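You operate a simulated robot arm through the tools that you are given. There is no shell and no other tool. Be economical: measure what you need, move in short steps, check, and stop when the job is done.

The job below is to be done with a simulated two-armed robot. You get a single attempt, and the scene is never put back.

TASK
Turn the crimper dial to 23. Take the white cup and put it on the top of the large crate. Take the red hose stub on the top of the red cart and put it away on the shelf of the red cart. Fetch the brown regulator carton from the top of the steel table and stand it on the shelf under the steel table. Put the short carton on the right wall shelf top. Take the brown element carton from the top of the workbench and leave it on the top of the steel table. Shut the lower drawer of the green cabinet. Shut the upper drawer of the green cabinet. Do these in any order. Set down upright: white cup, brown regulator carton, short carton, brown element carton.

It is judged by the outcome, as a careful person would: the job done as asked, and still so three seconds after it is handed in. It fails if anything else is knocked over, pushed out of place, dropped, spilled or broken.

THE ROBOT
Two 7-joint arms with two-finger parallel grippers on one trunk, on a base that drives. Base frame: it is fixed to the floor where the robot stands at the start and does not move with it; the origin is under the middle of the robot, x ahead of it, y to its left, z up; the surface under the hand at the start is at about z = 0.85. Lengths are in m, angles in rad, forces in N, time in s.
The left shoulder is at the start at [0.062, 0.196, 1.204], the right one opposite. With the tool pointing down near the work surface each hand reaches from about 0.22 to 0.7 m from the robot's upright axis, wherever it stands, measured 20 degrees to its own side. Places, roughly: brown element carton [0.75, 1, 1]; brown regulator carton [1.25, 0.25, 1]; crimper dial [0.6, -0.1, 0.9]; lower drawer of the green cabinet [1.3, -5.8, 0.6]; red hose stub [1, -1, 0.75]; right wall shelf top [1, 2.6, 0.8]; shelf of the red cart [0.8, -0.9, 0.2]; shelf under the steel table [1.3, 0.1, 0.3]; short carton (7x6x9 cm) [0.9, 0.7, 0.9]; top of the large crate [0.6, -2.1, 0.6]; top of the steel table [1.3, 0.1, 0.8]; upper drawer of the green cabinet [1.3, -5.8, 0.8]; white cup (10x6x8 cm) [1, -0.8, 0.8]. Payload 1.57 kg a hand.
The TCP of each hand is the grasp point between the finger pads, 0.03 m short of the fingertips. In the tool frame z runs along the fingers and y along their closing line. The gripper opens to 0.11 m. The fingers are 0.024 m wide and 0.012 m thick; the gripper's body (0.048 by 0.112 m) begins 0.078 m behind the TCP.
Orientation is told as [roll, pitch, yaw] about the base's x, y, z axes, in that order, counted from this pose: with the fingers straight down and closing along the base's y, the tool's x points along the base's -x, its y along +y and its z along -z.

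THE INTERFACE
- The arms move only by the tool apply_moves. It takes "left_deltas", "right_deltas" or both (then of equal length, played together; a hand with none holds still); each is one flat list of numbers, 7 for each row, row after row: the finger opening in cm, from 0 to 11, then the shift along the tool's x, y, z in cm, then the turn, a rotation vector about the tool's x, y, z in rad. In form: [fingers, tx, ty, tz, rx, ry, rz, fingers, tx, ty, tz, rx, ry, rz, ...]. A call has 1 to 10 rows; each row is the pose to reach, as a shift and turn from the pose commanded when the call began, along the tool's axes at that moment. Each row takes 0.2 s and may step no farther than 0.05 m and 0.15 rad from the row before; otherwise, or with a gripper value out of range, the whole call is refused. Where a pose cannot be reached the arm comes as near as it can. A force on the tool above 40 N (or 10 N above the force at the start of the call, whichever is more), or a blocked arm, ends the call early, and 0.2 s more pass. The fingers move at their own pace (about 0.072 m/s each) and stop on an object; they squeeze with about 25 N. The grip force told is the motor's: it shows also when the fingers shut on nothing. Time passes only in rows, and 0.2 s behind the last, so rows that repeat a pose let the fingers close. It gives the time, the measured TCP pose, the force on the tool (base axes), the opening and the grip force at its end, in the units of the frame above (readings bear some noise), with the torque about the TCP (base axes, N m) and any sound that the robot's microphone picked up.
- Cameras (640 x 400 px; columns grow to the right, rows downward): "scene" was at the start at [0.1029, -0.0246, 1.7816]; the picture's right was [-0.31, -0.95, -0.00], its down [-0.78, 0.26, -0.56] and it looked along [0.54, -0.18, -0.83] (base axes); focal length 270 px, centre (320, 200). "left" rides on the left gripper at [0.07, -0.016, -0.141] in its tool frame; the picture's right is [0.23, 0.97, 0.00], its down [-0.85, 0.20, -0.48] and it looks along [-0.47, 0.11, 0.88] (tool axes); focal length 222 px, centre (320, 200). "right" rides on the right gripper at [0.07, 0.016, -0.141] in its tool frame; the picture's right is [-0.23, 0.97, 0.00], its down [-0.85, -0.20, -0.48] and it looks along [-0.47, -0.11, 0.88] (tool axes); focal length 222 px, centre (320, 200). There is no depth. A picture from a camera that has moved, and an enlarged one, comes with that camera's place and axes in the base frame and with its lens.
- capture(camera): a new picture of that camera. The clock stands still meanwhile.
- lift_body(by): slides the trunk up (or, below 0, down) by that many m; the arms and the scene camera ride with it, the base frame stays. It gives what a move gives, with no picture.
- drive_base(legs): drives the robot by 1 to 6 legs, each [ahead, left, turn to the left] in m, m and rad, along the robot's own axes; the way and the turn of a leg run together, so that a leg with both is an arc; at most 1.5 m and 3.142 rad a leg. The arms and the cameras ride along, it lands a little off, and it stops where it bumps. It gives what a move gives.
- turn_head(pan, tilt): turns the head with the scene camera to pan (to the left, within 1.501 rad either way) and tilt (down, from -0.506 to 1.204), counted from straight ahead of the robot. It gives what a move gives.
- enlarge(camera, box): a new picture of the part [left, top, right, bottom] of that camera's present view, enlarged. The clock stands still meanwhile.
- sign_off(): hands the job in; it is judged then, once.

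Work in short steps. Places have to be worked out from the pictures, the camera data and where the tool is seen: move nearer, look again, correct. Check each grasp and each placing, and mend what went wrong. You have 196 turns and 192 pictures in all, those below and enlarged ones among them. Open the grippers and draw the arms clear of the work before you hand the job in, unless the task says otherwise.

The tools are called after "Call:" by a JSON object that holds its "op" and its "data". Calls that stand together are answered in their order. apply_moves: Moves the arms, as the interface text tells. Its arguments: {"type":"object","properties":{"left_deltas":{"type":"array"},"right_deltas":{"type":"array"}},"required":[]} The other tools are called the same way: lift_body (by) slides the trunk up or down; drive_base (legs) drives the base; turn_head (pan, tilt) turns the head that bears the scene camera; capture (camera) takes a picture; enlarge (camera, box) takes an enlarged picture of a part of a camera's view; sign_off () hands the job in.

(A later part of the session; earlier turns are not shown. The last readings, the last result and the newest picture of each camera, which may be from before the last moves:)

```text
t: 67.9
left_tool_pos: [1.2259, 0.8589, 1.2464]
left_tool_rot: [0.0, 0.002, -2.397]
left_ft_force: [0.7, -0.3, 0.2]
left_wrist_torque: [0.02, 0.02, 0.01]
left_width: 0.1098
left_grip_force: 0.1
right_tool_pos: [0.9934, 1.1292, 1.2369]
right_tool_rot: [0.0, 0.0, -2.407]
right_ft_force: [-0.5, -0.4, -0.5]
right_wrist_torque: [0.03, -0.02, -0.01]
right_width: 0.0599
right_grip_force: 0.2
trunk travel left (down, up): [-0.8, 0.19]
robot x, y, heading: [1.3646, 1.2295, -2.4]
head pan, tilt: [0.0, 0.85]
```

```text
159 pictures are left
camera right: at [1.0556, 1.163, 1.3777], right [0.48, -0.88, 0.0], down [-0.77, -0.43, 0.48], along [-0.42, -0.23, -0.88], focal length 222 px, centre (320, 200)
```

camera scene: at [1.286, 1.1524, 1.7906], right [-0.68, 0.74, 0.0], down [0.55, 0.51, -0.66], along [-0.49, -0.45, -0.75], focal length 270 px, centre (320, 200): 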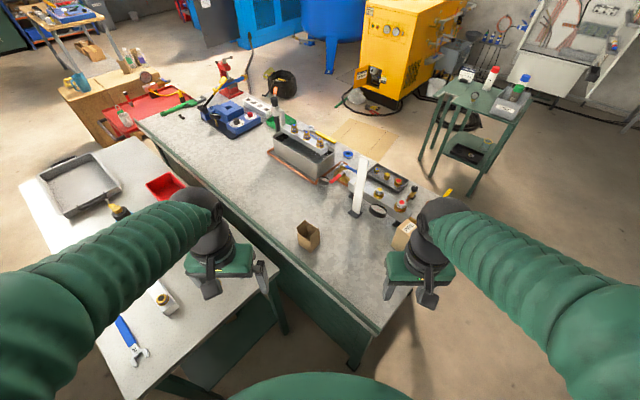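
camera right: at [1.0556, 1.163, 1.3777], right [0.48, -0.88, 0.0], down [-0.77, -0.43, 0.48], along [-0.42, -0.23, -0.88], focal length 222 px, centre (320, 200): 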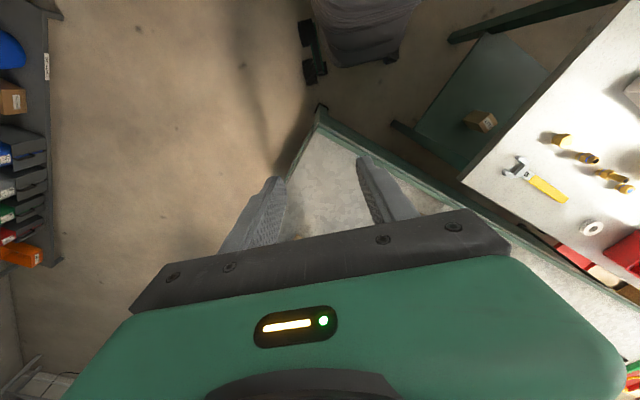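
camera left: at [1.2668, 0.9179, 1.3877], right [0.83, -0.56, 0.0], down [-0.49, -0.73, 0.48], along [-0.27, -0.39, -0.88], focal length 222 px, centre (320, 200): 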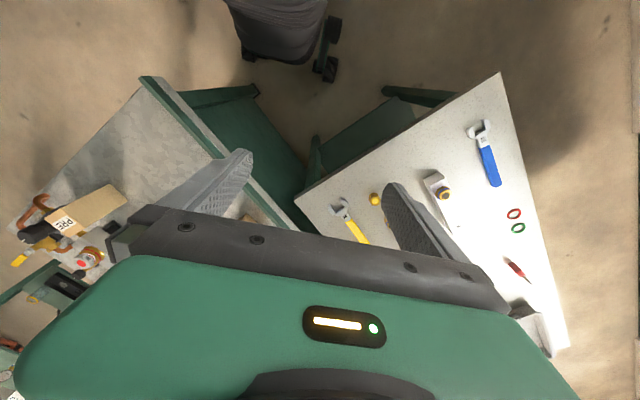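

Zoom on both cartons for orientation.

Call:
{"op": "enlarge", "data": {"camera": "scene", "box": [280, 170, 440, 270]}}

Call:
{"op": "enlarge", "data": {"camera": "left", "box": [0, 170, 160, 270]}}

```text
4.00 times, centred on (360, 220) of scene
camera zoom: at [1.286, 1.1524, 1.7906], right [-0.68, 0.74, 0.0], down [0.55, 0.51, -0.66], along [-0.49, -0.45, -0.75], focal length 1082 px, centre (160, 120)
```

zoom: 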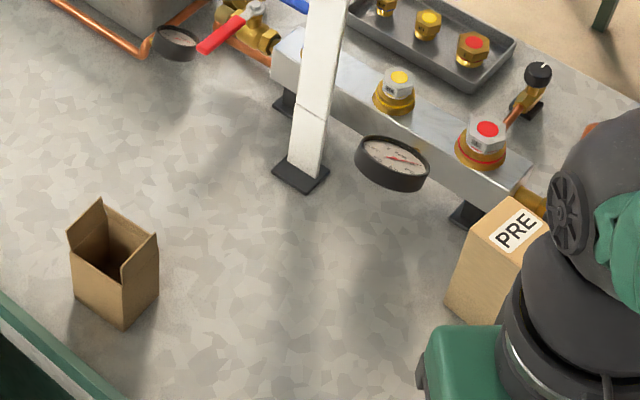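

```text
4.00 times, centred on (80, 220) of left
camera zoom: at [1.2668, 0.9179, 1.3877], right [0.83, -0.56, 0.0], down [-0.49, -0.73, 0.48], along [-0.27, -0.39, -0.88], focal length 888 px, centre (1280, 120)
```

zoom: 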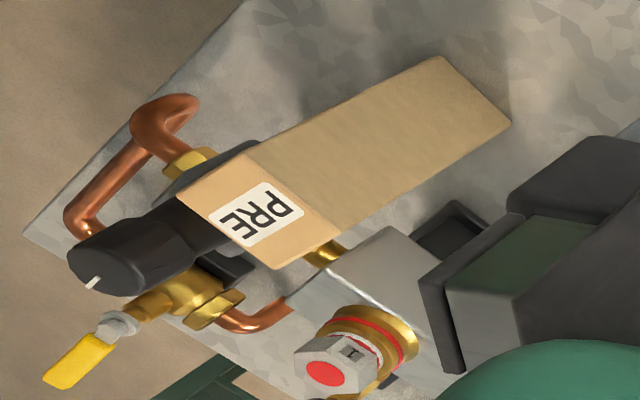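

Short carton: axis-aligned, centre ≈(0.869, 0.713), 6 cm along x. Element carton centre ≈(0.633, 1.005), top z≈0.975. I creep forward 5 cm for reach and move the left hand over the short carton, turning it to close along x.

Call:
{"op": "drive_base", "data": {"legs": [[0.05, 0, 0]]}}

```text
t: 68.8
left_tool_pos: [1.2005, 0.8335, 1.2498]
left_tool_rot: [0.0, -0.013, -2.397]
left_ft_force: [0.1, 0.3, -0.9]
left_wrist_torque: [-0.03, 0.04, -0.01]
left_width: 0.11
left_grip_force: 0.0
right_tool_pos: [0.9667, 1.105, 1.2415]
right_tool_rot: [0.0, -0.011, -2.407]
right_ft_force: [-1.0, 0.6, 0.4]
right_wrist_torque: [-0.03, 0.01, -0.03]
right_width: 0.0602
right_grip_force: 0.0
trunk travel left (down, up): [-0.8, 0.19]
robot x, y, heading: [1.3285, 1.1949, -2.398]
head pan, tilt: [0.0, 0.85]
```

Call:
{"op": "apply_moves", "data": {"left_deltas": [10, -3.6, -1.5, 2, 0, 0, -0.09, 10, -7.2, -3, 4, 0, 0, -0.18, 10, -10.8, -4.5, 6, 0, 0, -0.27, 10, -14.4, -6, 8, 0, 0, -0.36, 10, -18, -7.5, 10, 0, 0, -0.45, 10, -21.6, -9, 12, 0, 0, -0.54, 10, -25.2, -10.5, 14, 0, 0, -0.63, 10, -28.8, -12, 16, 0, 0, -0.72, 10, -32.5, -13.6, 18, 0, 0, -0.826]}}

Call:
{"op": "capture", "data": {"camera": "left"}}

Call:
{"op": "capture", "data": {"camera": "scene"}}

```text
t: 70.8
left_tool_pos: [0.8661, 0.7098, 1.0639]
left_tool_rot: [0.003, 0.001, -1.571]
left_ft_force: [0.3, -0.1, 0.5]
left_wrist_torque: [0.05, 0.0, 0.01]
left_width: 0.1
left_grip_force: 0.1
left hand out of reach, approached as far as the arm can: row 9
right_tool_pos: [0.9563, 1.0945, 1.2368]
right_tool_rot: [0.002, 0.002, -2.408]
right_ft_force: [-0.4, -1.0, 0.9]
right_wrist_torque: [-0.01, -0.01, 0.0]
right_width: 0.0599
right_grip_force: 0.1
trunk travel left (down, up): [-0.8, 0.19]
robot x, y, heading: [1.329, 1.1934, -2.4]
head pan, tilt: [0.0, 0.85]
```

```text
156 pictures are left
camera left: at [0.8491, 0.78, 1.2063], right [0.97, 0.23, 0.0], down [0.2, -0.86, 0.48], along [0.11, -0.46, -0.88], focal length 222 px, centre (320, 200)
```

left: 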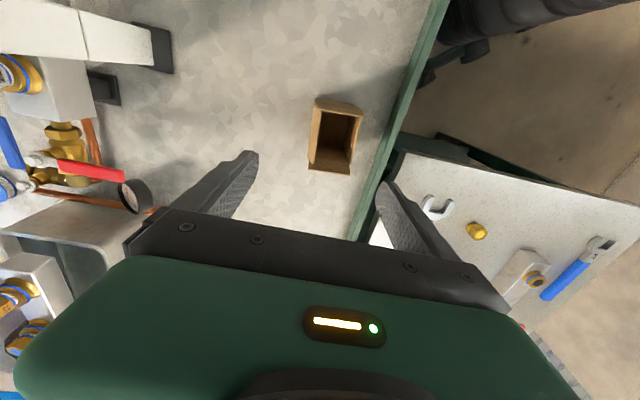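

```text
155 pictures are left
camera scene: at [1.2446, 1.1157, 1.7904], right [-0.68, 0.74, 0.0], down [0.56, 0.51, -0.66], along [-0.48, -0.44, -0.75], focal length 270 px, centre (320, 200)
```

scene: 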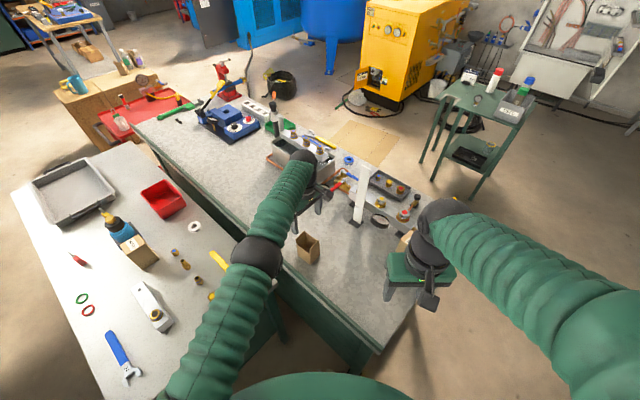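

The box centre reads (0.879, 0.72). Correct and descend partway, then check.

Call:
{"op": "apply_moves", "data": {"left_deltas": [10, 0.5, 0.7, 4, 0, 0, 0, 10, 1, 1.3, 8, 0, 0, 0, 10, 1, 1.3, 11, 0, 0, 0]}}

Call:
{"op": "capture", "data": {"camera": "left"}}

```text
t: 71.6
left_tool_pos: [0.8785, 0.7197, 0.9562]
left_tool_rot: [0.0, -0.002, -1.573]
left_ft_force: [0.3, -1.0, -0.3]
left_wrist_torque: [0.02, 0.01, 0.0]
left_width: 0.0998
left_grip_force: 0.1
right_tool_pos: [0.9576, 1.0954, 1.2361]
right_tool_rot: [0.0, 0.001, -2.409]
right_ft_force: [0.1, -0.7, -0.4]
right_wrist_torque: [0.0, 0.02, -0.01]
right_width: 0.0601
right_grip_force: 0.1
trunk travel left (down, up): [-0.8, 0.19]
robot x, y, heading: [1.3284, 1.197, -2.394]
head pan, tilt: [0.0, 0.85]
```

```text
154 pictures are left
camera left: at [0.8618, 0.7908, 1.0977], right [0.97, 0.23, 0.0], down [0.2, -0.85, 0.48], along [0.11, -0.47, -0.88], focal length 222 px, centre (320, 200)
```

left: 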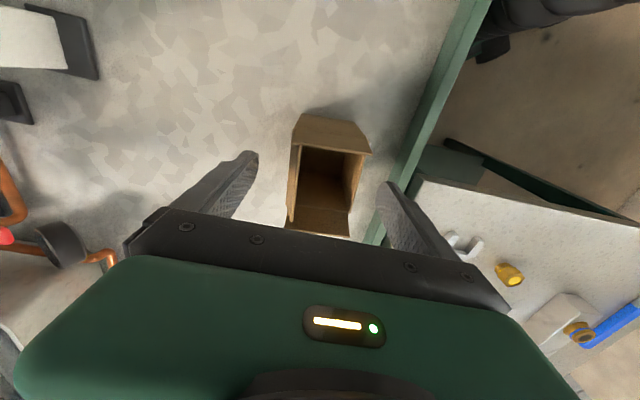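

Well centred; descend to z≈0.898 and close.

Call:
{"op": "apply_moves", "data": {"left_deltas": [10, 0, 0.4, 3, 0, 0, 0, 10, 0, 0.4, 5.7, 0, 0, 0, 6, 0, 0.4, 5.7, 0, 0, 0, 5, 0, 0.4, 5.7, 0, 0, 0, 4, 0, 0.4, 5.7, 0, 0, 0, 4, 0, 0.4, 5.7, 0, 0, 0]}}

Call:
{"op": "capture", "data": {"camera": "left"}}

```text
t: 73.0
left_tool_pos: [0.8846, 0.7207, 0.9008]
left_tool_rot: [0.001, 0.0, -1.572]
left_ft_force: [-0.8, -0.2, 0.1]
left_wrist_torque: [0.03, -0.02, 0.01]
left_width: 0.0583
left_grip_force: 24.9
right_tool_pos: [0.9569, 1.0977, 1.2383]
right_tool_rot: [-0.001, 0.0, -2.407]
right_ft_force: [0.7, 0.4, 0.0]
right_wrist_torque: [0.01, 0.01, 0.02]
right_width: 0.06
right_grip_force: 0.1
trunk travel left (down, up): [-0.8, 0.19]
robot x, y, heading: [1.3237, 1.1954, -2.394]
head pan, tilt: [0.0, 0.85]
```

```text
153 pictures are left
camera left: at [0.8681, 0.7904, 1.0418], right [0.97, 0.23, 0.0], down [0.2, -0.86, 0.48], along [0.11, -0.47, -0.88], focal length 222 px, centre (320, 200)
```

left: 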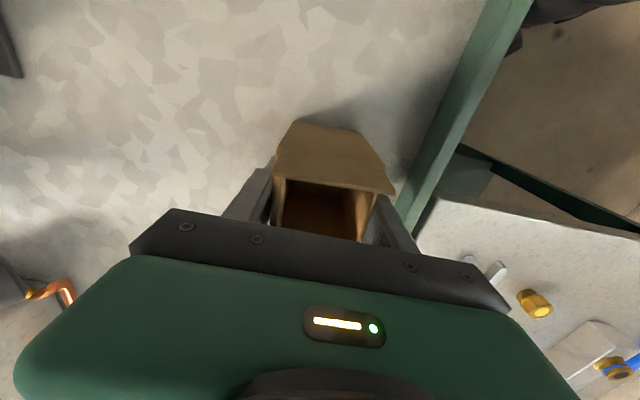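

Short carton is held (5.8 cm). Lift it clear and draw the left hand back toward the robot.

Call:
{"op": "apply_moves", "data": {"left_deltas": [4, 0, 0, -4, 0, 0, 0, 4, 0, 0, -9, 0, 0, 0, 4, 0, 0, -14, 0, 0, 0, 4, 0, 0.5, -19, 0, 0, 0, 4, 1, 4, -22, 0, 0, 0, 4, 2, 8, -24, 0, 0, 0.12, 4, 4, 12, -24, 0, 0, 0.26, 4, 6, 16, -24, 0, 0, 0.4, 4, 8, 20, -24, 0, 0, 0.54, 4, 10, 24, -24, 0, 0, 0.68]}}

Call:
{"op": "capture", "data": {"camera": "left"}}

Call:
{"op": "capture", "data": {"camera": "scene"}}

```text
refused: row 4 steps farther than a row can; nothing moved
```

```text
152 pictures are left
camera left: at [0.8681, 0.7904, 1.0418], right [0.97, 0.23, 0.0], down [0.2, -0.86, 0.48], along [0.11, -0.47, -0.88], focal length 222 px, centre (320, 200)
```

left: 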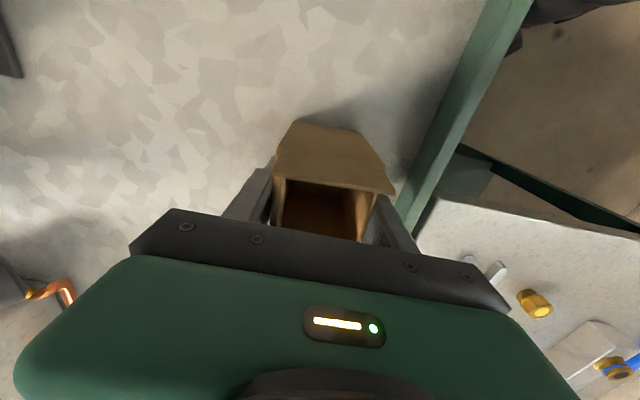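

```text
151 pictures are left
camera scene: at [1.2475, 1.1182, 1.7906], right [-0.68, 0.74, 0.0], down [0.55, 0.51, -0.66], along [-0.48, -0.45, -0.75], focal length 270 px, centre (320, 200)
```

scene: 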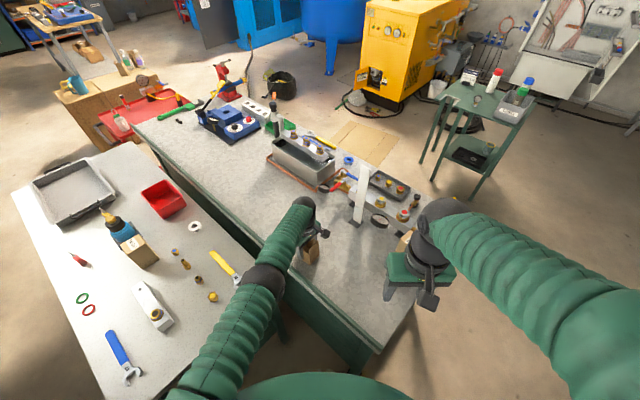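

A step was too long; redo with shorter ones.

Call:
{"op": "apply_moves", "data": {"left_deltas": [4, 0, 0, -4, 0, 0, 0, 4, 0, 0, -8.5, 0, 0, 0, 4, 0, 0, -13, 0, 0, 0, 4, 0, 0.5, -17, 0, 0, 0, 4, 1, 3.5, -20, 0, 0, 0, 4, 2, 7.5, -22, 0, 0, 0.12, 4, 4, 11.5, -23, 0, 0, 0.26, 4, 6, 15.5, -23, 0, 0, 0.4, 4, 8, 19.5, -23, 0, 0, 0.54, 4, 10, 23.5, -23, 0, 0, 0.68]}}

Call:
{"op": "capture", "data": {"camera": "left"}}

Call:
{"op": "enlarge", "data": {"camera": "scene", "box": [0, 180, 320, 400]}}

```text
t: 75.2
left_tool_pos: [1.1209, 0.82, 1.1304]
left_tool_rot: [-0.001, -0.004, -2.254]
left_ft_force: [0.6, 0.8, 0.4]
left_wrist_torque: [-0.03, 0.02, 0.0]
left_width: 0.0582
left_grip_force: 25.0
right_tool_pos: [0.9603, 1.0968, 1.2383]
right_tool_rot: [0.002, -0.001, -2.407]
right_ft_force: [0.5, 0.7, 0.4]
right_wrist_torque: [0.0, -0.01, 0.0]
right_width: 0.0602
right_grip_force: 0.1
trunk travel left (down, up): [-0.8, 0.19]
robot x, y, heading: [1.3299, 1.1969, -2.4]
head pan, tilt: [0.0, 0.85]
```

```text
150 pictures are left
camera left: at [1.1524, 0.8849, 1.2711], right [0.9, -0.44, 0.0], down [-0.38, -0.79, 0.48], along [-0.21, -0.43, -0.88], focal length 222 px, centre (320, 200)
```

left: 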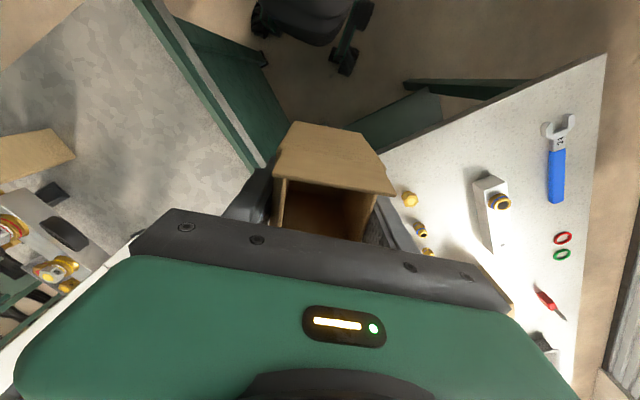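

```text
1.82 times, centred on (160, 290) of scene
camera zoom: at [1.2517, 1.12, 1.7908], right [-0.68, 0.74, 0.0], down [0.55, 0.51, -0.66], along [-0.49, -0.45, -0.75], focal length 492 px, centre (611, 36)
```

zoom: 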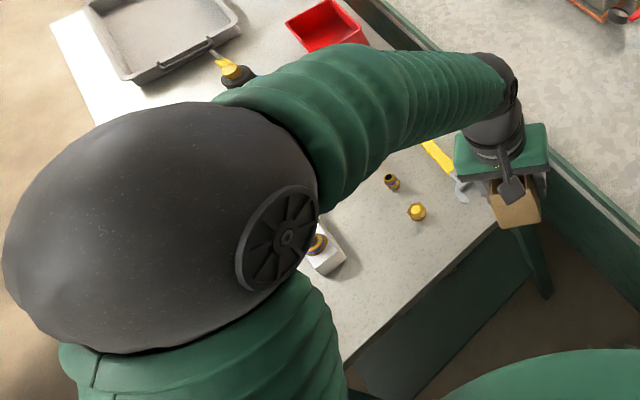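

Carton secure. Now the right hand goes above the element carton, turning to close along its y faces.

Call:
{"op": "apply_moves", "data": {"right_deltas": [10, -3.3, -1.6, 1.6, 0, 0, 0.097, 10, -6.6, -3.2, 3.2, 0, 0, 0.194, 10, -9.9, -4.9, 4.9, 0, 0, 0.29, 10, -13.2, -6.5, 6.5, 0, 0, 0.387, 10, -16.6, -8.1, 8.2, 0, 0, 0.483, 10, -19.9, -9.8, 9.8, 0, 0, 0.58, 10, -23.2, -11.4, 11.5, 0, 0, 0.677, 10, -26.5, -13, 13.1, 0, 0, 0.773, 10, -29.9, -14.65, 14.8, 0, 0, 0.87]}}

Call:
{"op": "capture", "data": {"camera": "right"}}

Call:
{"op": "enlarge", "data": {"camera": "scene", "box": [330, 150, 490, 270]}}

```text
t: 77.2
left_tool_pos: [1.116, 0.819, 1.1276]
left_tool_rot: [0.004, 0.003, -2.253]
left_ft_force: [0.0, 0.8, -0.8]
left_wrist_torque: [0.01, 0.01, -0.02]
left_width: 0.0575
left_grip_force: 25.3
right_tool_pos: [0.6331, 1.0048, 1.087]
right_tool_rot: [0.0, 0.002, 3.005]
right_ft_force: [-0.6, -0.6, 0.8]
right_wrist_torque: [-0.01, -0.01, 0.02]
right_width: 0.0999
right_grip_force: 0.0
trunk travel left (down, up): [-0.8, 0.19]
robot x, y, heading: [1.3319, 1.1944, -2.402]
head pan, tilt: [0.0, 0.85]
```

```text
148 pictures are left
camera right: at [0.6981, 0.9782, 1.2282], right [-0.36, -0.93, 0.0], down [-0.82, 0.31, 0.48], along [-0.44, 0.17, -0.88], focal length 222 px, centre (320, 200)
```

right: 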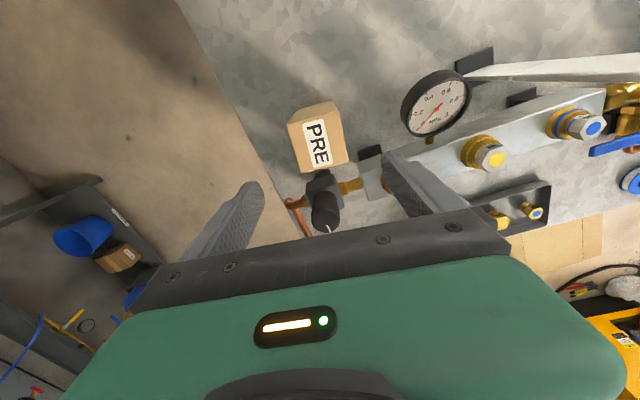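

```text
3.33 times, centred on (410, 210) of scene
camera zoom: at [1.2429, 1.1167, 1.7903], right [-0.68, 0.74, 0.0], down [0.56, 0.51, -0.66], along [-0.48, -0.44, -0.75], focal length 902 px, centre (20, 167)
```

zoom: 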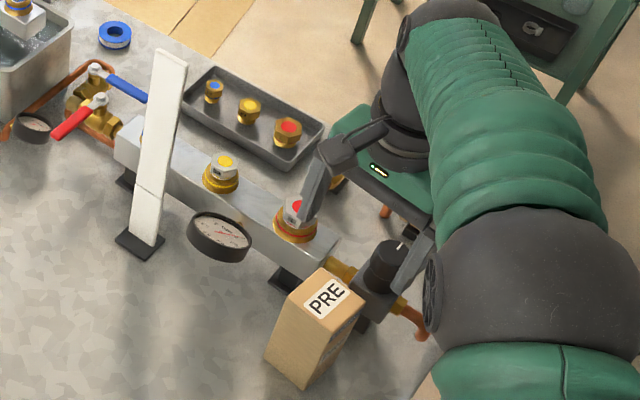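

Carton top centre measures (0.643, 1.003). Descend with fingers 9 cm open, slightly toward +x of centre, correcting yaw by 5°.

Call:
{"op": "apply_moves", "data": {"right_deltas": [9, 0.9, 0, 3, 0, 0, -0.08, 9, 1.7, 0, 6.5, 0, 0, -0.08, 9, 1.7, 0, 10, 0, 0, -0.08]}}

Call:
{"op": "capture", "data": {"camera": "right"}}

Call:
{"op": "enlarge", "data": {"camera": "scene", "box": [360, 190, 460, 270]}}

```text
t: 78.0
left_tool_pos: [1.1171, 0.8192, 1.1284]
left_tool_rot: [0.002, 0.0, -2.254]
left_ft_force: [0.1, 0.1, 0.0]
left_wrist_torque: [0.01, -0.03, -0.01]
left_width: 0.0578
left_grip_force: 25.4
right_tool_pos: [0.6497, 1.0011, 0.9886]
right_tool_rot: [0.003, 0.0, 3.088]
right_ft_force: [0.5, -0.5, 0.8]
right_wrist_torque: [0.01, 0.01, 0.04]
right_width: 0.0902
right_grip_force: 0.0
trunk travel left (down, up): [-0.8, 0.19]
robot x, y, heading: [1.3296, 1.1973, -2.399]
head pan, tilt: [0.0, 0.85]
```

```text
146 pictures are left
camera right: at [0.7188, 0.9804, 1.1294], right [-0.28, -0.96, 0.0], down [-0.84, 0.25, 0.48], along [-0.46, 0.13, -0.88], focal length 222 px, centre (320, 200)
```

right: 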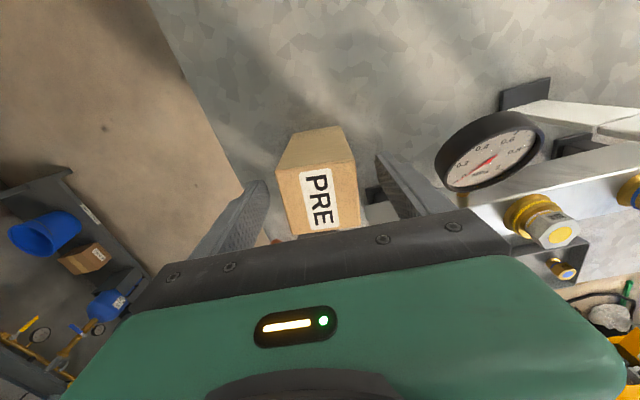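

```text
5.00 times, centred on (410, 230) of scene
camera zoom: at [1.2449, 1.1171, 1.7904], right [-0.68, 0.74, 0.0], down [0.56, 0.51, -0.66], along [-0.48, -0.44, -0.75], focal length 1353 px, centre (-130, 50)
```

zoom: 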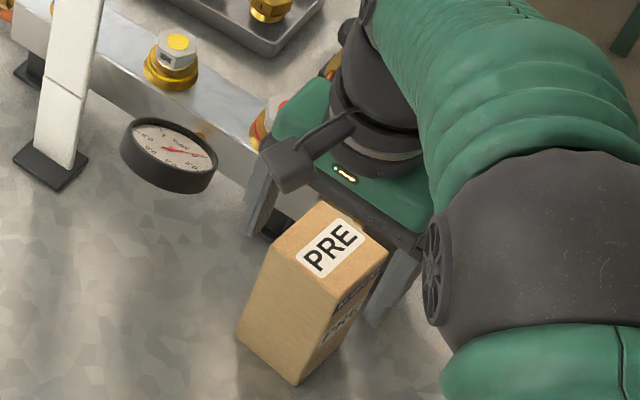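

Centred; nudge −x 0.6 cm, descend 3.3 cm and grip.

Call:
{"op": "apply_moves", "data": {"right_deltas": [9, -0.6, 0, 1.7, 0, 0, 0, 9, -0.6, 0, 3.5, 0, 0, 0, 6, -0.6, 0, 3.5, 0, 0, 0, 4, -0.6, 0, 3.5, 0, 0, 0, 4, -0.6, 0, 3.5, 0, 0, 0, 4, -0.6, 0, 3.5, 0, 0, 0]}}

Call:
{"op": "capture", "data": {"camera": "right"}}

```text
t: 79.4
left_tool_pos: [1.1189, 0.8195, 1.1288]
left_tool_rot: [-0.001, 0.0, -2.254]
left_ft_force: [-0.2, 0.6, -1.0]
left_wrist_torque: [0.03, 0.01, 0.01]
left_width: 0.0572
left_grip_force: 24.8
right_tool_pos: [0.6471, 1.0027, 0.9553]
right_tool_rot: [0.003, 0.001, 3.087]
right_ft_force: [0.6, -0.7, 0.0]
right_wrist_torque: [0.01, -0.01, 0.03]
right_width: 0.061
right_grip_force: 25.0
trunk travel left (down, up): [-0.8, 0.19]
robot x, y, heading: [1.327, 1.1941, -2.398]
head pan, tilt: [0.0, 0.85]
```

```text
144 pictures are left
camera right: at [0.7139, 0.9812, 1.0961], right [-0.28, -0.96, 0.0], down [-0.84, 0.25, 0.48], along [-0.46, 0.13, -0.88], focal length 222 px, centre (320, 200)
```

right: 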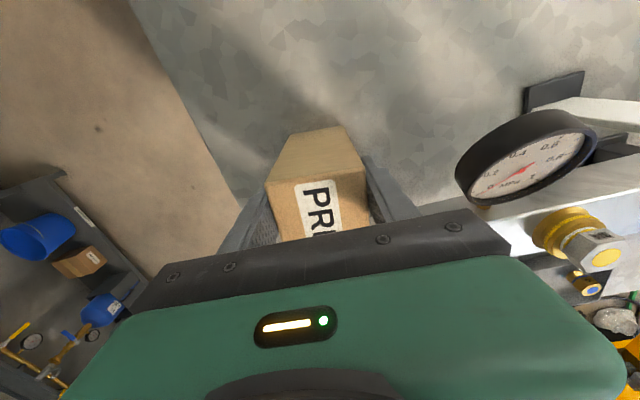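

Gripped (6.1 cm). Lift and draw back.

Call:
{"op": "apply_moves", "data": {"right_deltas": [4, 0, 0, -4, 0, 0, 0, 4, 0, 0, -8.5, 0, 0, 0, 4, 0, 0, -13, 0, 0, 0, 4, 0, 0, -17.5, 0, 0, 0, 4, 3, -0.5, -20, 0, 0, 0, 4, 7, -1.5, -21, 0, 0, -0.12, 4, 11.5, -2.5, -21, 0, 0, -0.26, 4, 16, -3.5, -21, 0, 0, -0.4, 4, 20.5, -4.5, -21, 0, 0, -0.54, 4, 25, -5.5, -21, 0, 0, -0.68]}}

Call:
{"op": "capture", "data": {"camera": "right"}}

Call:
{"op": "capture", "data": {"camera": "scene"}}

```text
t: 81.6
left_tool_pos: [1.1203, 0.8192, 1.1296]
left_tool_rot: [-0.001, -0.002, -2.253]
left_ft_force: [0.2, 0.4, -1.4]
left_wrist_torque: [0.02, 0.02, 0.01]
left_width: 0.0573
left_grip_force: 24.8
right_tool_pos: [0.9023, 1.0453, 1.1641]
right_tool_rot: [0.001, -0.001, -2.515]
right_ft_force: [-0.1, -0.4, -1.7]
right_wrist_torque: [0.01, 0.02, 0.02]
right_width: 0.0608
right_grip_force: 24.5
trunk travel left (down, up): [-0.8, 0.19]
robot x, y, heading: [1.3284, 1.1944, -2.405]
head pan, tilt: [0.0, 0.85]
```

```text
143 pictures are left
camera right: at [0.9677, 1.0714, 1.3055], right [0.39, -0.92, 0.0], down [-0.81, -0.34, 0.48], along [-0.44, -0.19, -0.88], focal length 222 px, centre (320, 200)
```

right: 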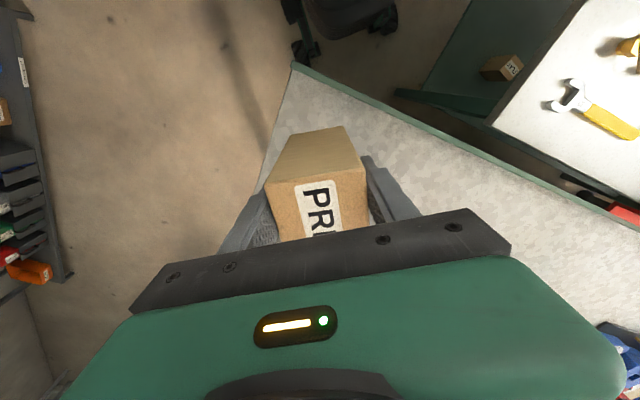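

```text
142 pictures are left
camera scene: at [1.251, 1.1188, 1.7907], right [-0.68, 0.74, 0.0], down [0.55, 0.51, -0.66], along [-0.49, -0.45, -0.75], focal length 270 px, centre (320, 200)
```

scene: 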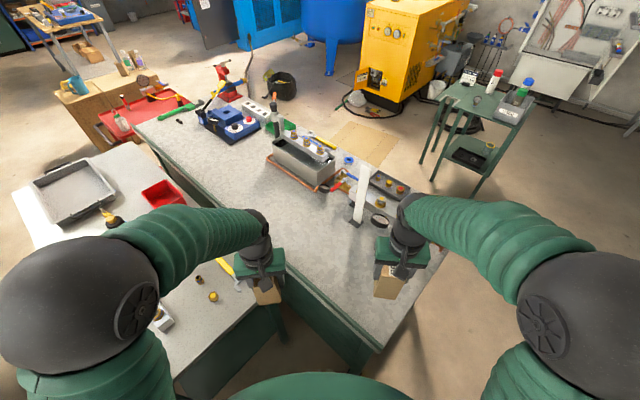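

Both cartons held. On the steel table's near end the spot around (1.31, 0.63) looks free. Turn the robot left to face the table end.

Call:
{"op": "drive_base", "data": {"legs": [[0, 0.04, 0], [0, 0, 0.8]]}}

Call:
{"op": "capture", "data": {"camera": "right"}}

Call:
{"op": "capture", "data": {"camera": "scene"}}

```text
t: 84.6
left_tool_pos: [1.4775, 0.7533, 1.1282]
left_tool_rot: [0.003, -0.001, -1.445]
left_ft_force: [-0.3, -0.6, -0.2]
left_wrist_torque: [-0.01, 0.01, -0.01]
left_width: 0.0573
left_grip_force: 24.8
right_tool_pos: [1.1641, 0.7514, 1.1629]
right_tool_rot: [0.004, 0.003, -1.71]
right_ft_force: [0.4, 0.2, -1.6]
right_wrist_torque: [-0.02, -0.01, 0.02]
right_width: 0.0608
right_grip_force: 24.6
trunk travel left (down, up): [-0.8, 0.19]
robot x, y, heading: [1.3556, 1.1641, -1.593]
head pan, tilt: [0.0, 0.85]
```

```text
141 pictures are left
camera right: at [1.1894, 0.8158, 1.304], right [0.93, -0.36, 0.0], down [-0.32, -0.82, 0.48], along [-0.17, -0.45, -0.88], focal length 222 px, centre (320, 200)
```

right: 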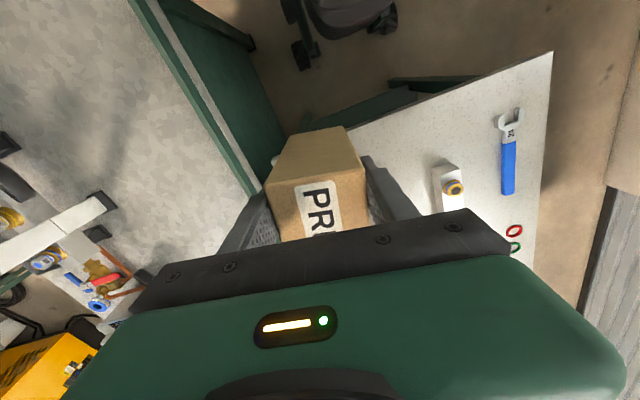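

```text
140 pictures are left
camera scene: at [1.346, 1.0498, 1.7904], right [-1.0, 0.02, -0.01], down [0.02, 0.75, -0.66], along [-0.01, -0.66, -0.75], focal length 270 px, centre (320, 200)
```

scene: 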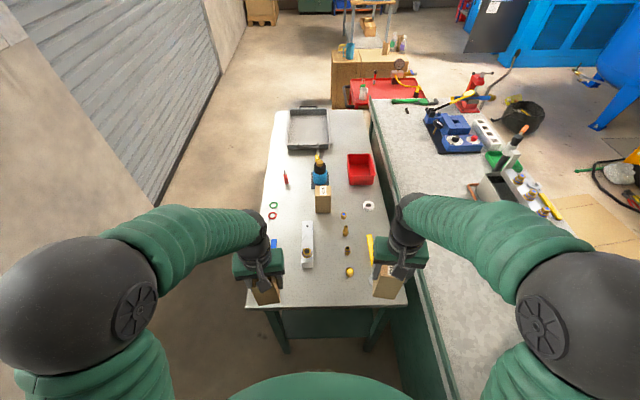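

Clear: the free spot is between the white tray and the yellow fitting. Move the right hand over (1.30, 0.625) and lower to a carton bottom of ~0.88.

Call:
{"op": "apply_moves", "data": {"right_deltas": [4, -2, 2.5, 1, 0, 0, -0.03, 4, -4.5, 5.5, 3, 0, 0, -0.06, 4, -7, 8.5, 6, 0, 0, -0.1, 4, -10, 11.5, 8, 0, 0, -0.139, 4, -10.5, 11.7, 12, 0, 0, -0.139, 4, -10.6, 11.7, 16, 0, 0, -0.139]}}

Call:
{"op": "capture", "data": {"camera": "right"}}

Call:
{"op": "capture", "data": {"camera": "scene"}}

```text
t: 86.0
left_tool_pos: [1.4834, 0.7546, 1.1292]
left_tool_rot: [0.0, -0.001, -1.447]
left_ft_force: [-0.6, -0.3, 0.8]
left_wrist_torque: [-0.01, 0.0, -0.05]
left_width: 0.057
left_grip_force: 25.3
right_tool_pos: [1.2717, 0.6324, 1.0045]
right_tool_rot: [0.0, -0.003, -1.571]
right_ft_force: [0.4, 0.3, -1.8]
right_wrist_torque: [0.03, -0.05, 0.03]
right_width: 0.0607
right_grip_force: 25.1
trunk travel left (down, up): [-0.8, 0.19]
robot x, y, heading: [1.3564, 1.1684, -1.592]
head pan, tilt: [0.0, 0.85]
```

```text
139 pictures are left
camera right: at [1.287, 0.7006, 1.1447], right [0.97, -0.23, 0.0], down [-0.2, -0.85, 0.48], along [-0.11, -0.47, -0.88], focal length 222 px, centre (320, 200)
```

right: 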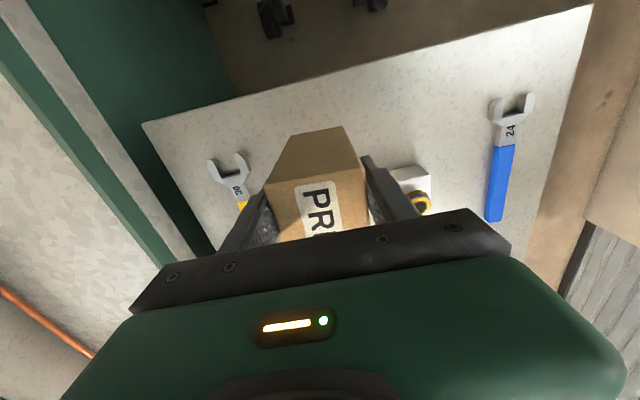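

```text
138 pictures are left
camera scene: at [1.3541, 1.0494, 1.7904], right [-1.0, 0.02, 0.0], down [0.02, 0.75, -0.66], along [-0.01, -0.66, -0.75], focal length 270 px, centre (320, 200)
```

scene: 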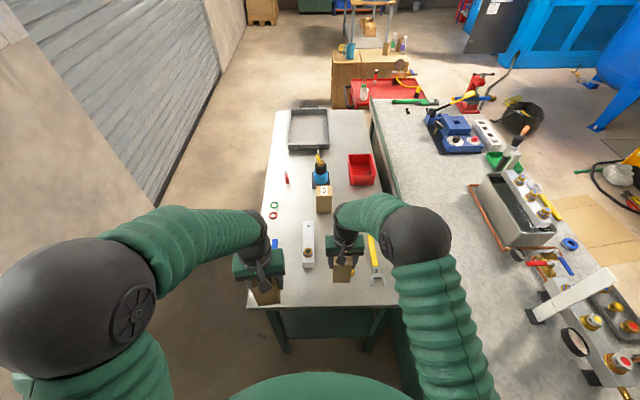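

I'm 3 cm short in x; shift +x to 1.305, and lower 2.5 cm, then look.

Call:
{"op": "apply_moves", "data": {"right_deltas": [4, -0.3, 1.7, 0, 0, 0, 0, 4, -0.7, 3.3, 0, 0, 0, 0, 4, -0.7, 3.3, 1.5, 0, 0, 0, 4, -0.7, 3.3, 3, 0, 0, 0]}}

Call:
{"op": "enlarge", "data": {"camera": "scene", "box": [280, 200, 400, 310]}}

Call:
{"op": "capture", "data": {"camera": "left"}}

```text
t: 87.0
left_tool_pos: [1.4826, 0.7554, 1.1288]
left_tool_rot: [-0.001, -0.002, -1.448]
left_ft_force: [-0.5, 0.4, 0.0]
left_wrist_torque: [0.0, -0.01, -0.01]
left_width: 0.0571
left_grip_force: 25.3
right_tool_pos: [1.304, 0.6229, 0.9747]
right_tool_rot: [-0.001, -0.002, -1.571]
right_ft_force: [0.5, -0.2, -2.3]
right_wrist_torque: [0.03, 0.02, 0.01]
right_width: 0.061
right_grip_force: 24.6
trunk travel left (down, up): [-0.8, 0.19]
robot x, y, heading: [1.3584, 1.1659, -1.598]
head pan, tilt: [0.0, 0.85]
```

```text
3.64 times, centred on (340, 255) of scene
camera zoom: at [1.3521, 1.0502, 1.7905], right [-1.0, 0.02, 0.0], down [0.02, 0.75, -0.66], along [-0.01, -0.66, -0.75], focal length 984 px, centre (247, 0)
```

zoom: 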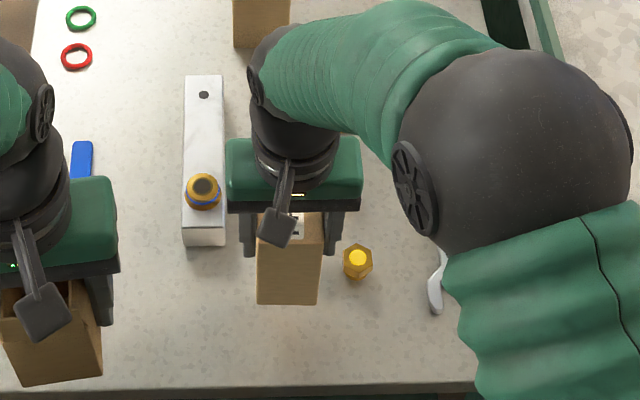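

```text
136 pictures are left
camera left: at [1.4574, 0.8224, 1.2706], right [0.94, 0.35, 0.0], down [0.3, -0.82, 0.48], along [0.17, -0.45, -0.88], focal length 222 px, centre (320, 200)
```

left: 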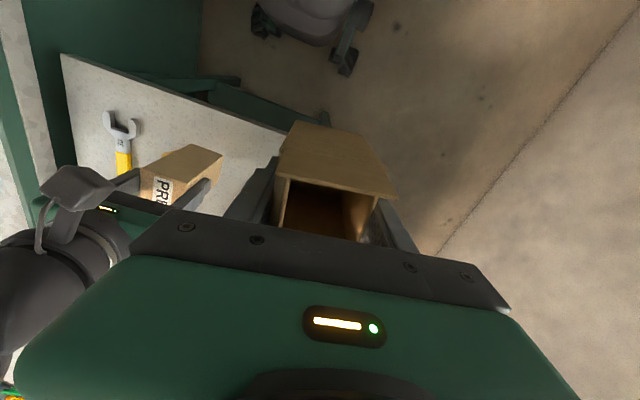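

Call:
{"op": "apply_moves", "data": {"right_deltas": [4, 0, 0, 1, 0, 0, 0, 4, 0, 0, 2, 0, 0, 0]}}

Call:
{"op": "apply_moves", "data": {"right_deltas": [4, 0, 0, 0.7, 0, 0, 0, 4, 0, 0, 1.4, 0, 0, 0]}}

Call:
{"op": "enlarge", "data": {"camera": "left", "box": [60, 80, 300, 230]}}

```text
t: 87.6
left_tool_pos: [1.4865, 0.7554, 1.1283]
left_tool_rot: [-0.003, 0.0, -1.445]
left_ft_force: [0.5, -0.9, 0.2]
left_wrist_torque: [0.0, -0.05, 0.01]
left_width: 0.0571
left_grip_force: 24.7
right_tool_pos: [1.3056, 0.6222, 0.9544]
right_tool_rot: [-0.004, -0.002, -1.57]
right_ft_force: [0.3, -0.3, -1.8]
right_wrist_torque: [0.04, 0.03, 0.0]
right_width: 0.0608
right_grip_force: 25.0
trunk travel left (down, up): [-0.8, 0.19]
robot x, y, heading: [1.3576, 1.1641, -1.588]
head pan, tilt: [0.0, 0.85]
```

```text
t: 88.2
left_tool_pos: [1.4848, 0.7548, 1.1297]
left_tool_rot: [-0.004, 0.0, -1.445]
left_ft_force: [-0.1, 0.5, -0.8]
left_wrist_torque: [-0.03, 0.03, 0.01]
left_width: 0.0572
left_grip_force: 24.5
right_tool_pos: [1.3049, 0.6237, 0.9403]
right_tool_rot: [-0.002, -0.002, -1.571]
right_ft_force: [-1.0, 0.2, -2.2]
right_wrist_torque: [0.01, 0.0, 0.01]
right_width: 0.0604
right_grip_force: 24.8
trunk travel left (down, up): [-0.8, 0.19]
robot x, y, heading: [1.3545, 1.1655, -1.588]
head pan, tilt: [0.0, 0.85]
```

```text
2.67 times, centred on (180, 155) of left
camera zoom: at [1.4603, 0.8221, 1.2702], right [0.94, 0.35, 0.0], down [0.31, -0.82, 0.48], along [0.16, -0.45, -0.88], focal length 592 px, centre (693, 320)
```

zoom: 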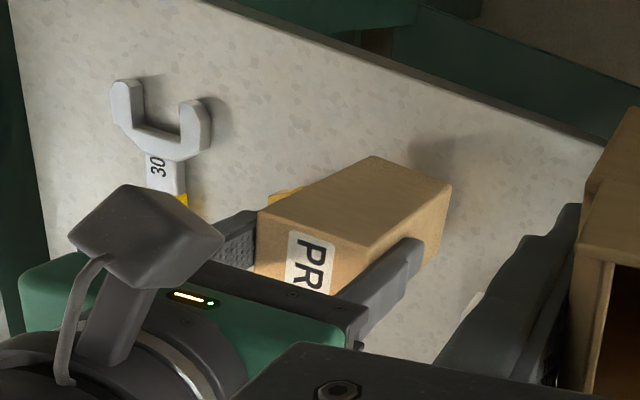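

Still airborne (shadow gap). Keep lowering in small steps.

Call:
{"op": "apply_moves", "data": {"right_deltas": [4, 0, 0, 0.7, 0, 0, 0, 4, 0, 0, 1.4, 0, 0, 0]}}

Call:
{"op": "apply_moves", "data": {"right_deltas": [4, 0, 0, 0.5, 0, 0, 0, 4, 0, 0, 1.0, 0, 0, 0]}}

Call:
{"op": "enlarge", "data": {"camera": "left", "box": [60, 80, 300, 230]}}

```text
t: 88.8
left_tool_pos: [1.4855, 0.7539, 1.129]
left_tool_rot: [-0.003, 0.0, -1.444]
left_ft_force: [0.7, 0.0, -0.7]
left_wrist_torque: [0.01, 0.0, -0.01]
left_width: 0.0574
left_grip_force: 25.0
right_tool_pos: [1.3052, 0.6227, 0.9272]
right_tool_rot: [-0.004, -0.002, -1.572]
right_ft_force: [0.6, 0.3, -1.8]
right_wrist_torque: [0.02, 0.0, 0.01]
right_width: 0.0608
right_grip_force: 25.1
trunk travel left (down, up): [-0.8, 0.19]
robot x, y, heading: [1.3547, 1.1638, -1.592]
head pan, tilt: [0.0, 0.85]
```

```text
t: 89.4
left_tool_pos: [1.4854, 0.759, 1.13]
left_tool_rot: [-0.003, -0.003, -1.447]
left_ft_force: [-0.3, -0.3, -0.3]
left_wrist_torque: [0.0, 0.01, 0.0]
left_width: 0.0573
left_grip_force: 25.2
right_tool_pos: [1.3049, 0.624, 0.9208]
right_tool_rot: [-0.001, -0.009, -1.569]
right_ft_force: [4.0, -4.2, 10.2]
right_wrist_torque: [0.34, -1.23, 0.04]
right_width: 0.0597
right_grip_force: 25.1
trunk travel left (down, up): [-0.8, 0.19]
robot x, y, heading: [1.3527, 1.1659, -1.593]
head pan, tilt: [0.0, 0.85]
```

```text
2.67 times, centred on (180, 155) of left
camera zoom: at [1.4605, 0.8257, 1.272], right [0.94, 0.35, 0.0], down [0.31, -0.82, 0.48], along [0.16, -0.45, -0.88], focal length 592 px, centre (693, 320)
```

zoom: 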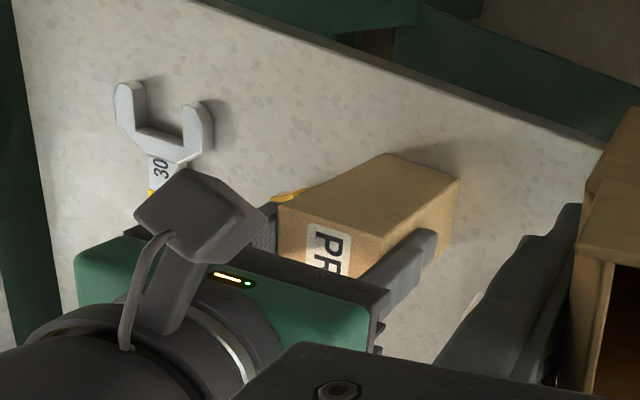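

Contact at TCP 0.921 (10 N). Ease up 2 mm, open, and check.

Call:
{"op": "apply_moves", "data": {"right_deltas": [5, 0, 0, -0.3, 0, 0, 0, 7, 0, 0, -0.3, 0, 0, 0, 8.5, 0, 0, -0.3, 0, 0, 0, 8.5, 0, 0, -0.3, 0, 0, 0]}}

Call:
{"op": "enlarge", "data": {"camera": "left", "box": [60, 80, 300, 230]}}

```text
t: 90.4
left_tool_pos: [1.4852, 0.7564, 1.1293]
left_tool_rot: [-0.003, 0.0, -1.446]
left_ft_force: [0.1, 0.5, -0.7]
left_wrist_torque: [-0.02, 0.01, -0.01]
left_width: 0.0572
left_grip_force: 25.2
right_tool_pos: [1.3046, 0.6232, 0.9199]
right_tool_rot: [-0.003, 0.0, -1.571]
right_ft_force: [-0.1, -0.4, -0.3]
right_wrist_torque: [0.02, -0.04, -0.01]
right_width: 0.085
right_grip_force: 0.0
trunk travel left (down, up): [-0.8, 0.19]
robot x, y, heading: [1.3581, 1.1643, -1.59]
head pan, tilt: [0.0, 0.85]
```

```text
2.67 times, centred on (180, 155) of left
camera zoom: at [1.4603, 0.8221, 1.2702], right [0.94, 0.35, 0.0], down [0.31, -0.82, 0.48], along [0.16, -0.45, -0.88], focal length 592 px, centre (693, 320)
```

zoom: 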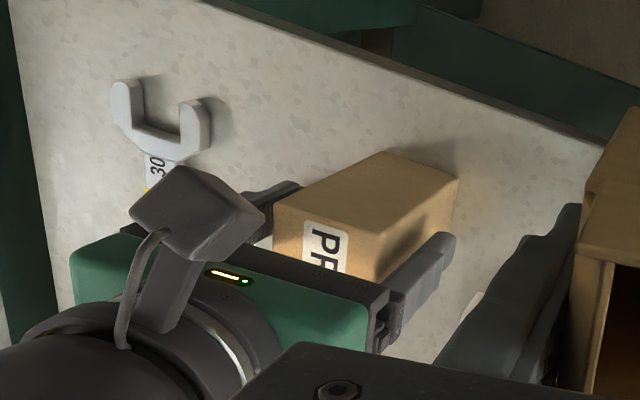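

Carton stands upright. Lift the right hand away.

Call:
{"op": "apply_moves", "data": {"right_deltas": [8.5, 0, 0, -4, 0, 0, 0, 8.5, 0, 0, -8.5, 0, 0, 0, 8.5, 0, 0, -13, 0, 0, 0, 8.5, 0, 0, -17.5, 0, 0, 0, 8.5, 2, 0, -22, 0, 0, 0, 8.5, 6, -2, -24, 0, 0, 0, 8.5, 10, -4, -26, 0, 0, 0]}}

Call:
{"op": "capture", "data": {"camera": "scene"}}

Call:
{"op": "capture", "data": {"camera": "right"}}

```text
t: 92.0
left_tool_pos: [1.4839, 0.7575, 1.1302]
left_tool_rot: [-0.003, -0.004, -1.444]
left_ft_force: [0.0, -0.2, 0.0]
left_wrist_torque: [-0.02, -0.01, 0.0]
left_width: 0.0572
left_grip_force: 24.9
right_tool_pos: [1.2649, 0.7277, 1.1822]
right_tool_rot: [-0.001, -0.003, -1.572]
right_ft_force: [0.2, -0.3, 0.0]
right_wrist_torque: [-0.02, 0.0, 0.01]
right_width: 0.0851
right_grip_force: 0.1
trunk travel left (down, up): [-0.8, 0.19]
robot x, y, heading: [1.3551, 1.1665, -1.593]
head pan, tilt: [0.0, 0.85]
```

```text
132 pictures are left
camera scene: at [1.3535, 1.0562, 1.7908], right [-1.0, 0.02, 0.0], down [0.02, 0.75, -0.66], along [-0.01, -0.66, -0.75], focal length 270 px, centre (320, 200)
```

scene: 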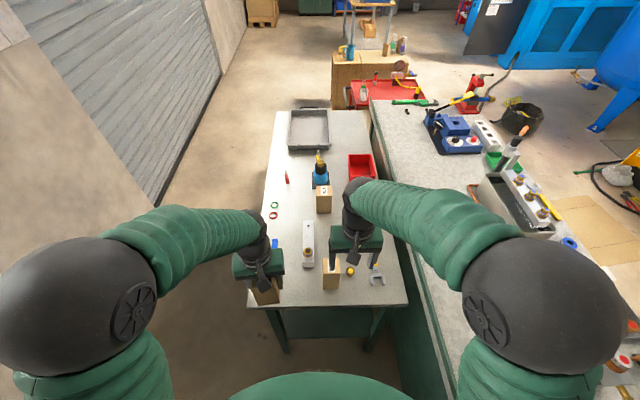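

```text
131 pictures are left
camera right: at [1.2806, 0.797, 1.3222], right [0.97, -0.23, 0.0], down [-0.2, -0.85, 0.48], along [-0.11, -0.47, -0.88], focal length 222 px, centre (320, 200)
```

right: 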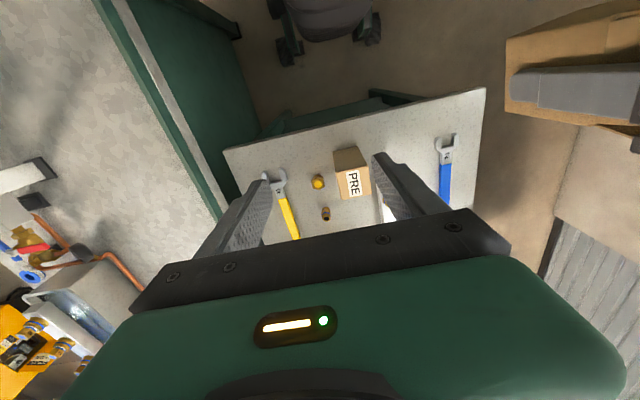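

Placed well. Back away, turn around to the right wall shelf.

Call:
{"op": "drive_base", "data": {"legs": [[-0.5, 0, 0], [0, 0, 3.14], [0.05, 0.38, 0]]}}

Call:
{"op": "turn_head", "data": {"pan": 0.0, "tilt": 0.75}}

Call:
{"op": "capture", "data": {"camera": "scene"}}

Call:
{"op": "capture", "data": {"camera": "left"}}

```text
t: 104.3
left_tool_pos: [0.865, 2.139, 1.1291]
left_tool_rot: [0.003, -0.001, 1.689]
left_ft_force: [0.5, -0.1, -1.2]
left_wrist_torque: [0.01, 0.05, -0.01]
left_width: 0.0572
left_grip_force: 25.2
right_tool_pos: [1.0837, 2.1672, 1.1808]
right_tool_rot: [0.003, -0.002, 1.562]
right_ft_force: [0.5, 0.6, 1.2]
right_wrist_torque: [0.0, 0.04, 0.0]
right_width: 0.0852
right_grip_force: 0.1
trunk travel left (down, up): [-0.8, 0.19]
robot x, y, heading: [0.9867, 1.7247, 1.542]
head pan, tilt: [0.0, 0.85]
```

```text
t: 105.0
left_tool_pos: [0.8625, 2.1385, 1.1301]
left_tool_rot: [-0.001, -0.001, 1.686]
left_ft_force: [-0.9, -0.1, -0.4]
left_wrist_torque: [0.0, 0.0, 0.01]
left_width: 0.0573
left_grip_force: 24.8
right_tool_pos: [1.0793, 2.1658, 1.1802]
right_tool_rot: [-0.002, -0.002, 1.562]
right_ft_force: [0.3, 0.1, -0.3]
right_wrist_torque: [0.0, -0.01, 0.04]
right_width: 0.0852
right_grip_force: 0.0
trunk travel left (down, up): [-0.8, 0.19]
robot x, y, heading: [0.9858, 1.7268, 1.542]
head pan, tilt: [0.0, 0.75]
```

```text
130 pictures are left
camera scene: at [0.9941, 1.8437, 1.7986], right [1.0, -0.03, 0.0], down [-0.02, -0.68, -0.73], along [0.02, 0.73, -0.68], focal length 270 px, centre (320, 200)
```

scene: 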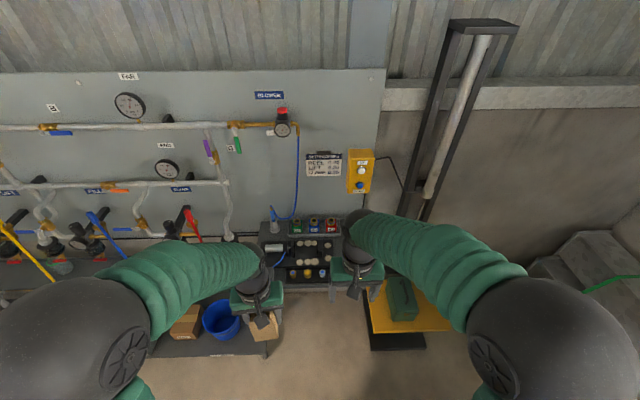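

```text
129 pictures are left
camera left: at [0.8854, 2.0707, 1.271], right [-0.94, -0.34, 0.0], down [-0.3, 0.83, 0.48], along [-0.16, 0.45, -0.88], focal length 222 px, centre (320, 200)
```

left: 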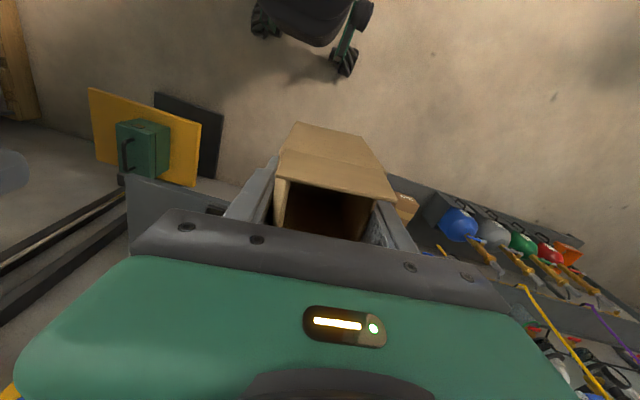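

Zoom on the small shelf to find free space.

Call:
{"op": "enlarge", "data": {"camera": "scene", "box": [220, 190, 380, 310]}}

Call:
{"op": "capture", "data": {"camera": "right"}}

```text
3.33 times, centred on (300, 250) of scene
camera zoom: at [0.9941, 1.8437, 1.7986], right [1.0, -0.03, 0.0], down [-0.02, -0.68, -0.73], along [0.02, 0.73, -0.68], focal length 902 px, centre (387, 33)
```

zoom: 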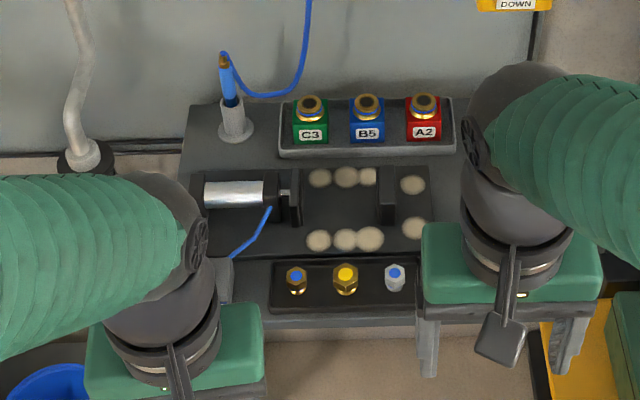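

```text
127 pictures are left
camera right: at [1.0617, 2.0956, 1.3215], right [-0.97, 0.24, 0.0], down [0.21, 0.85, 0.48], along [0.11, 0.47, -0.88], focal length 222 px, centre (320, 200)
```

right: 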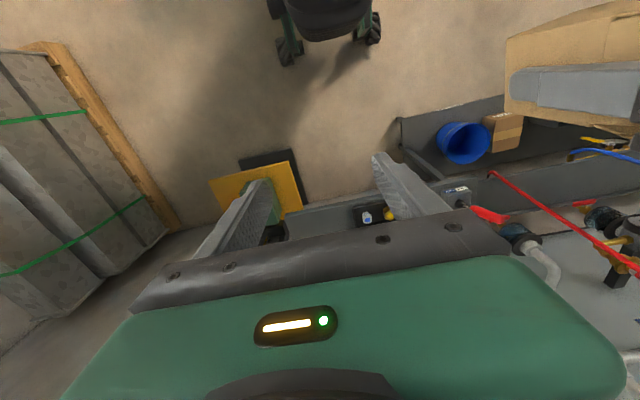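

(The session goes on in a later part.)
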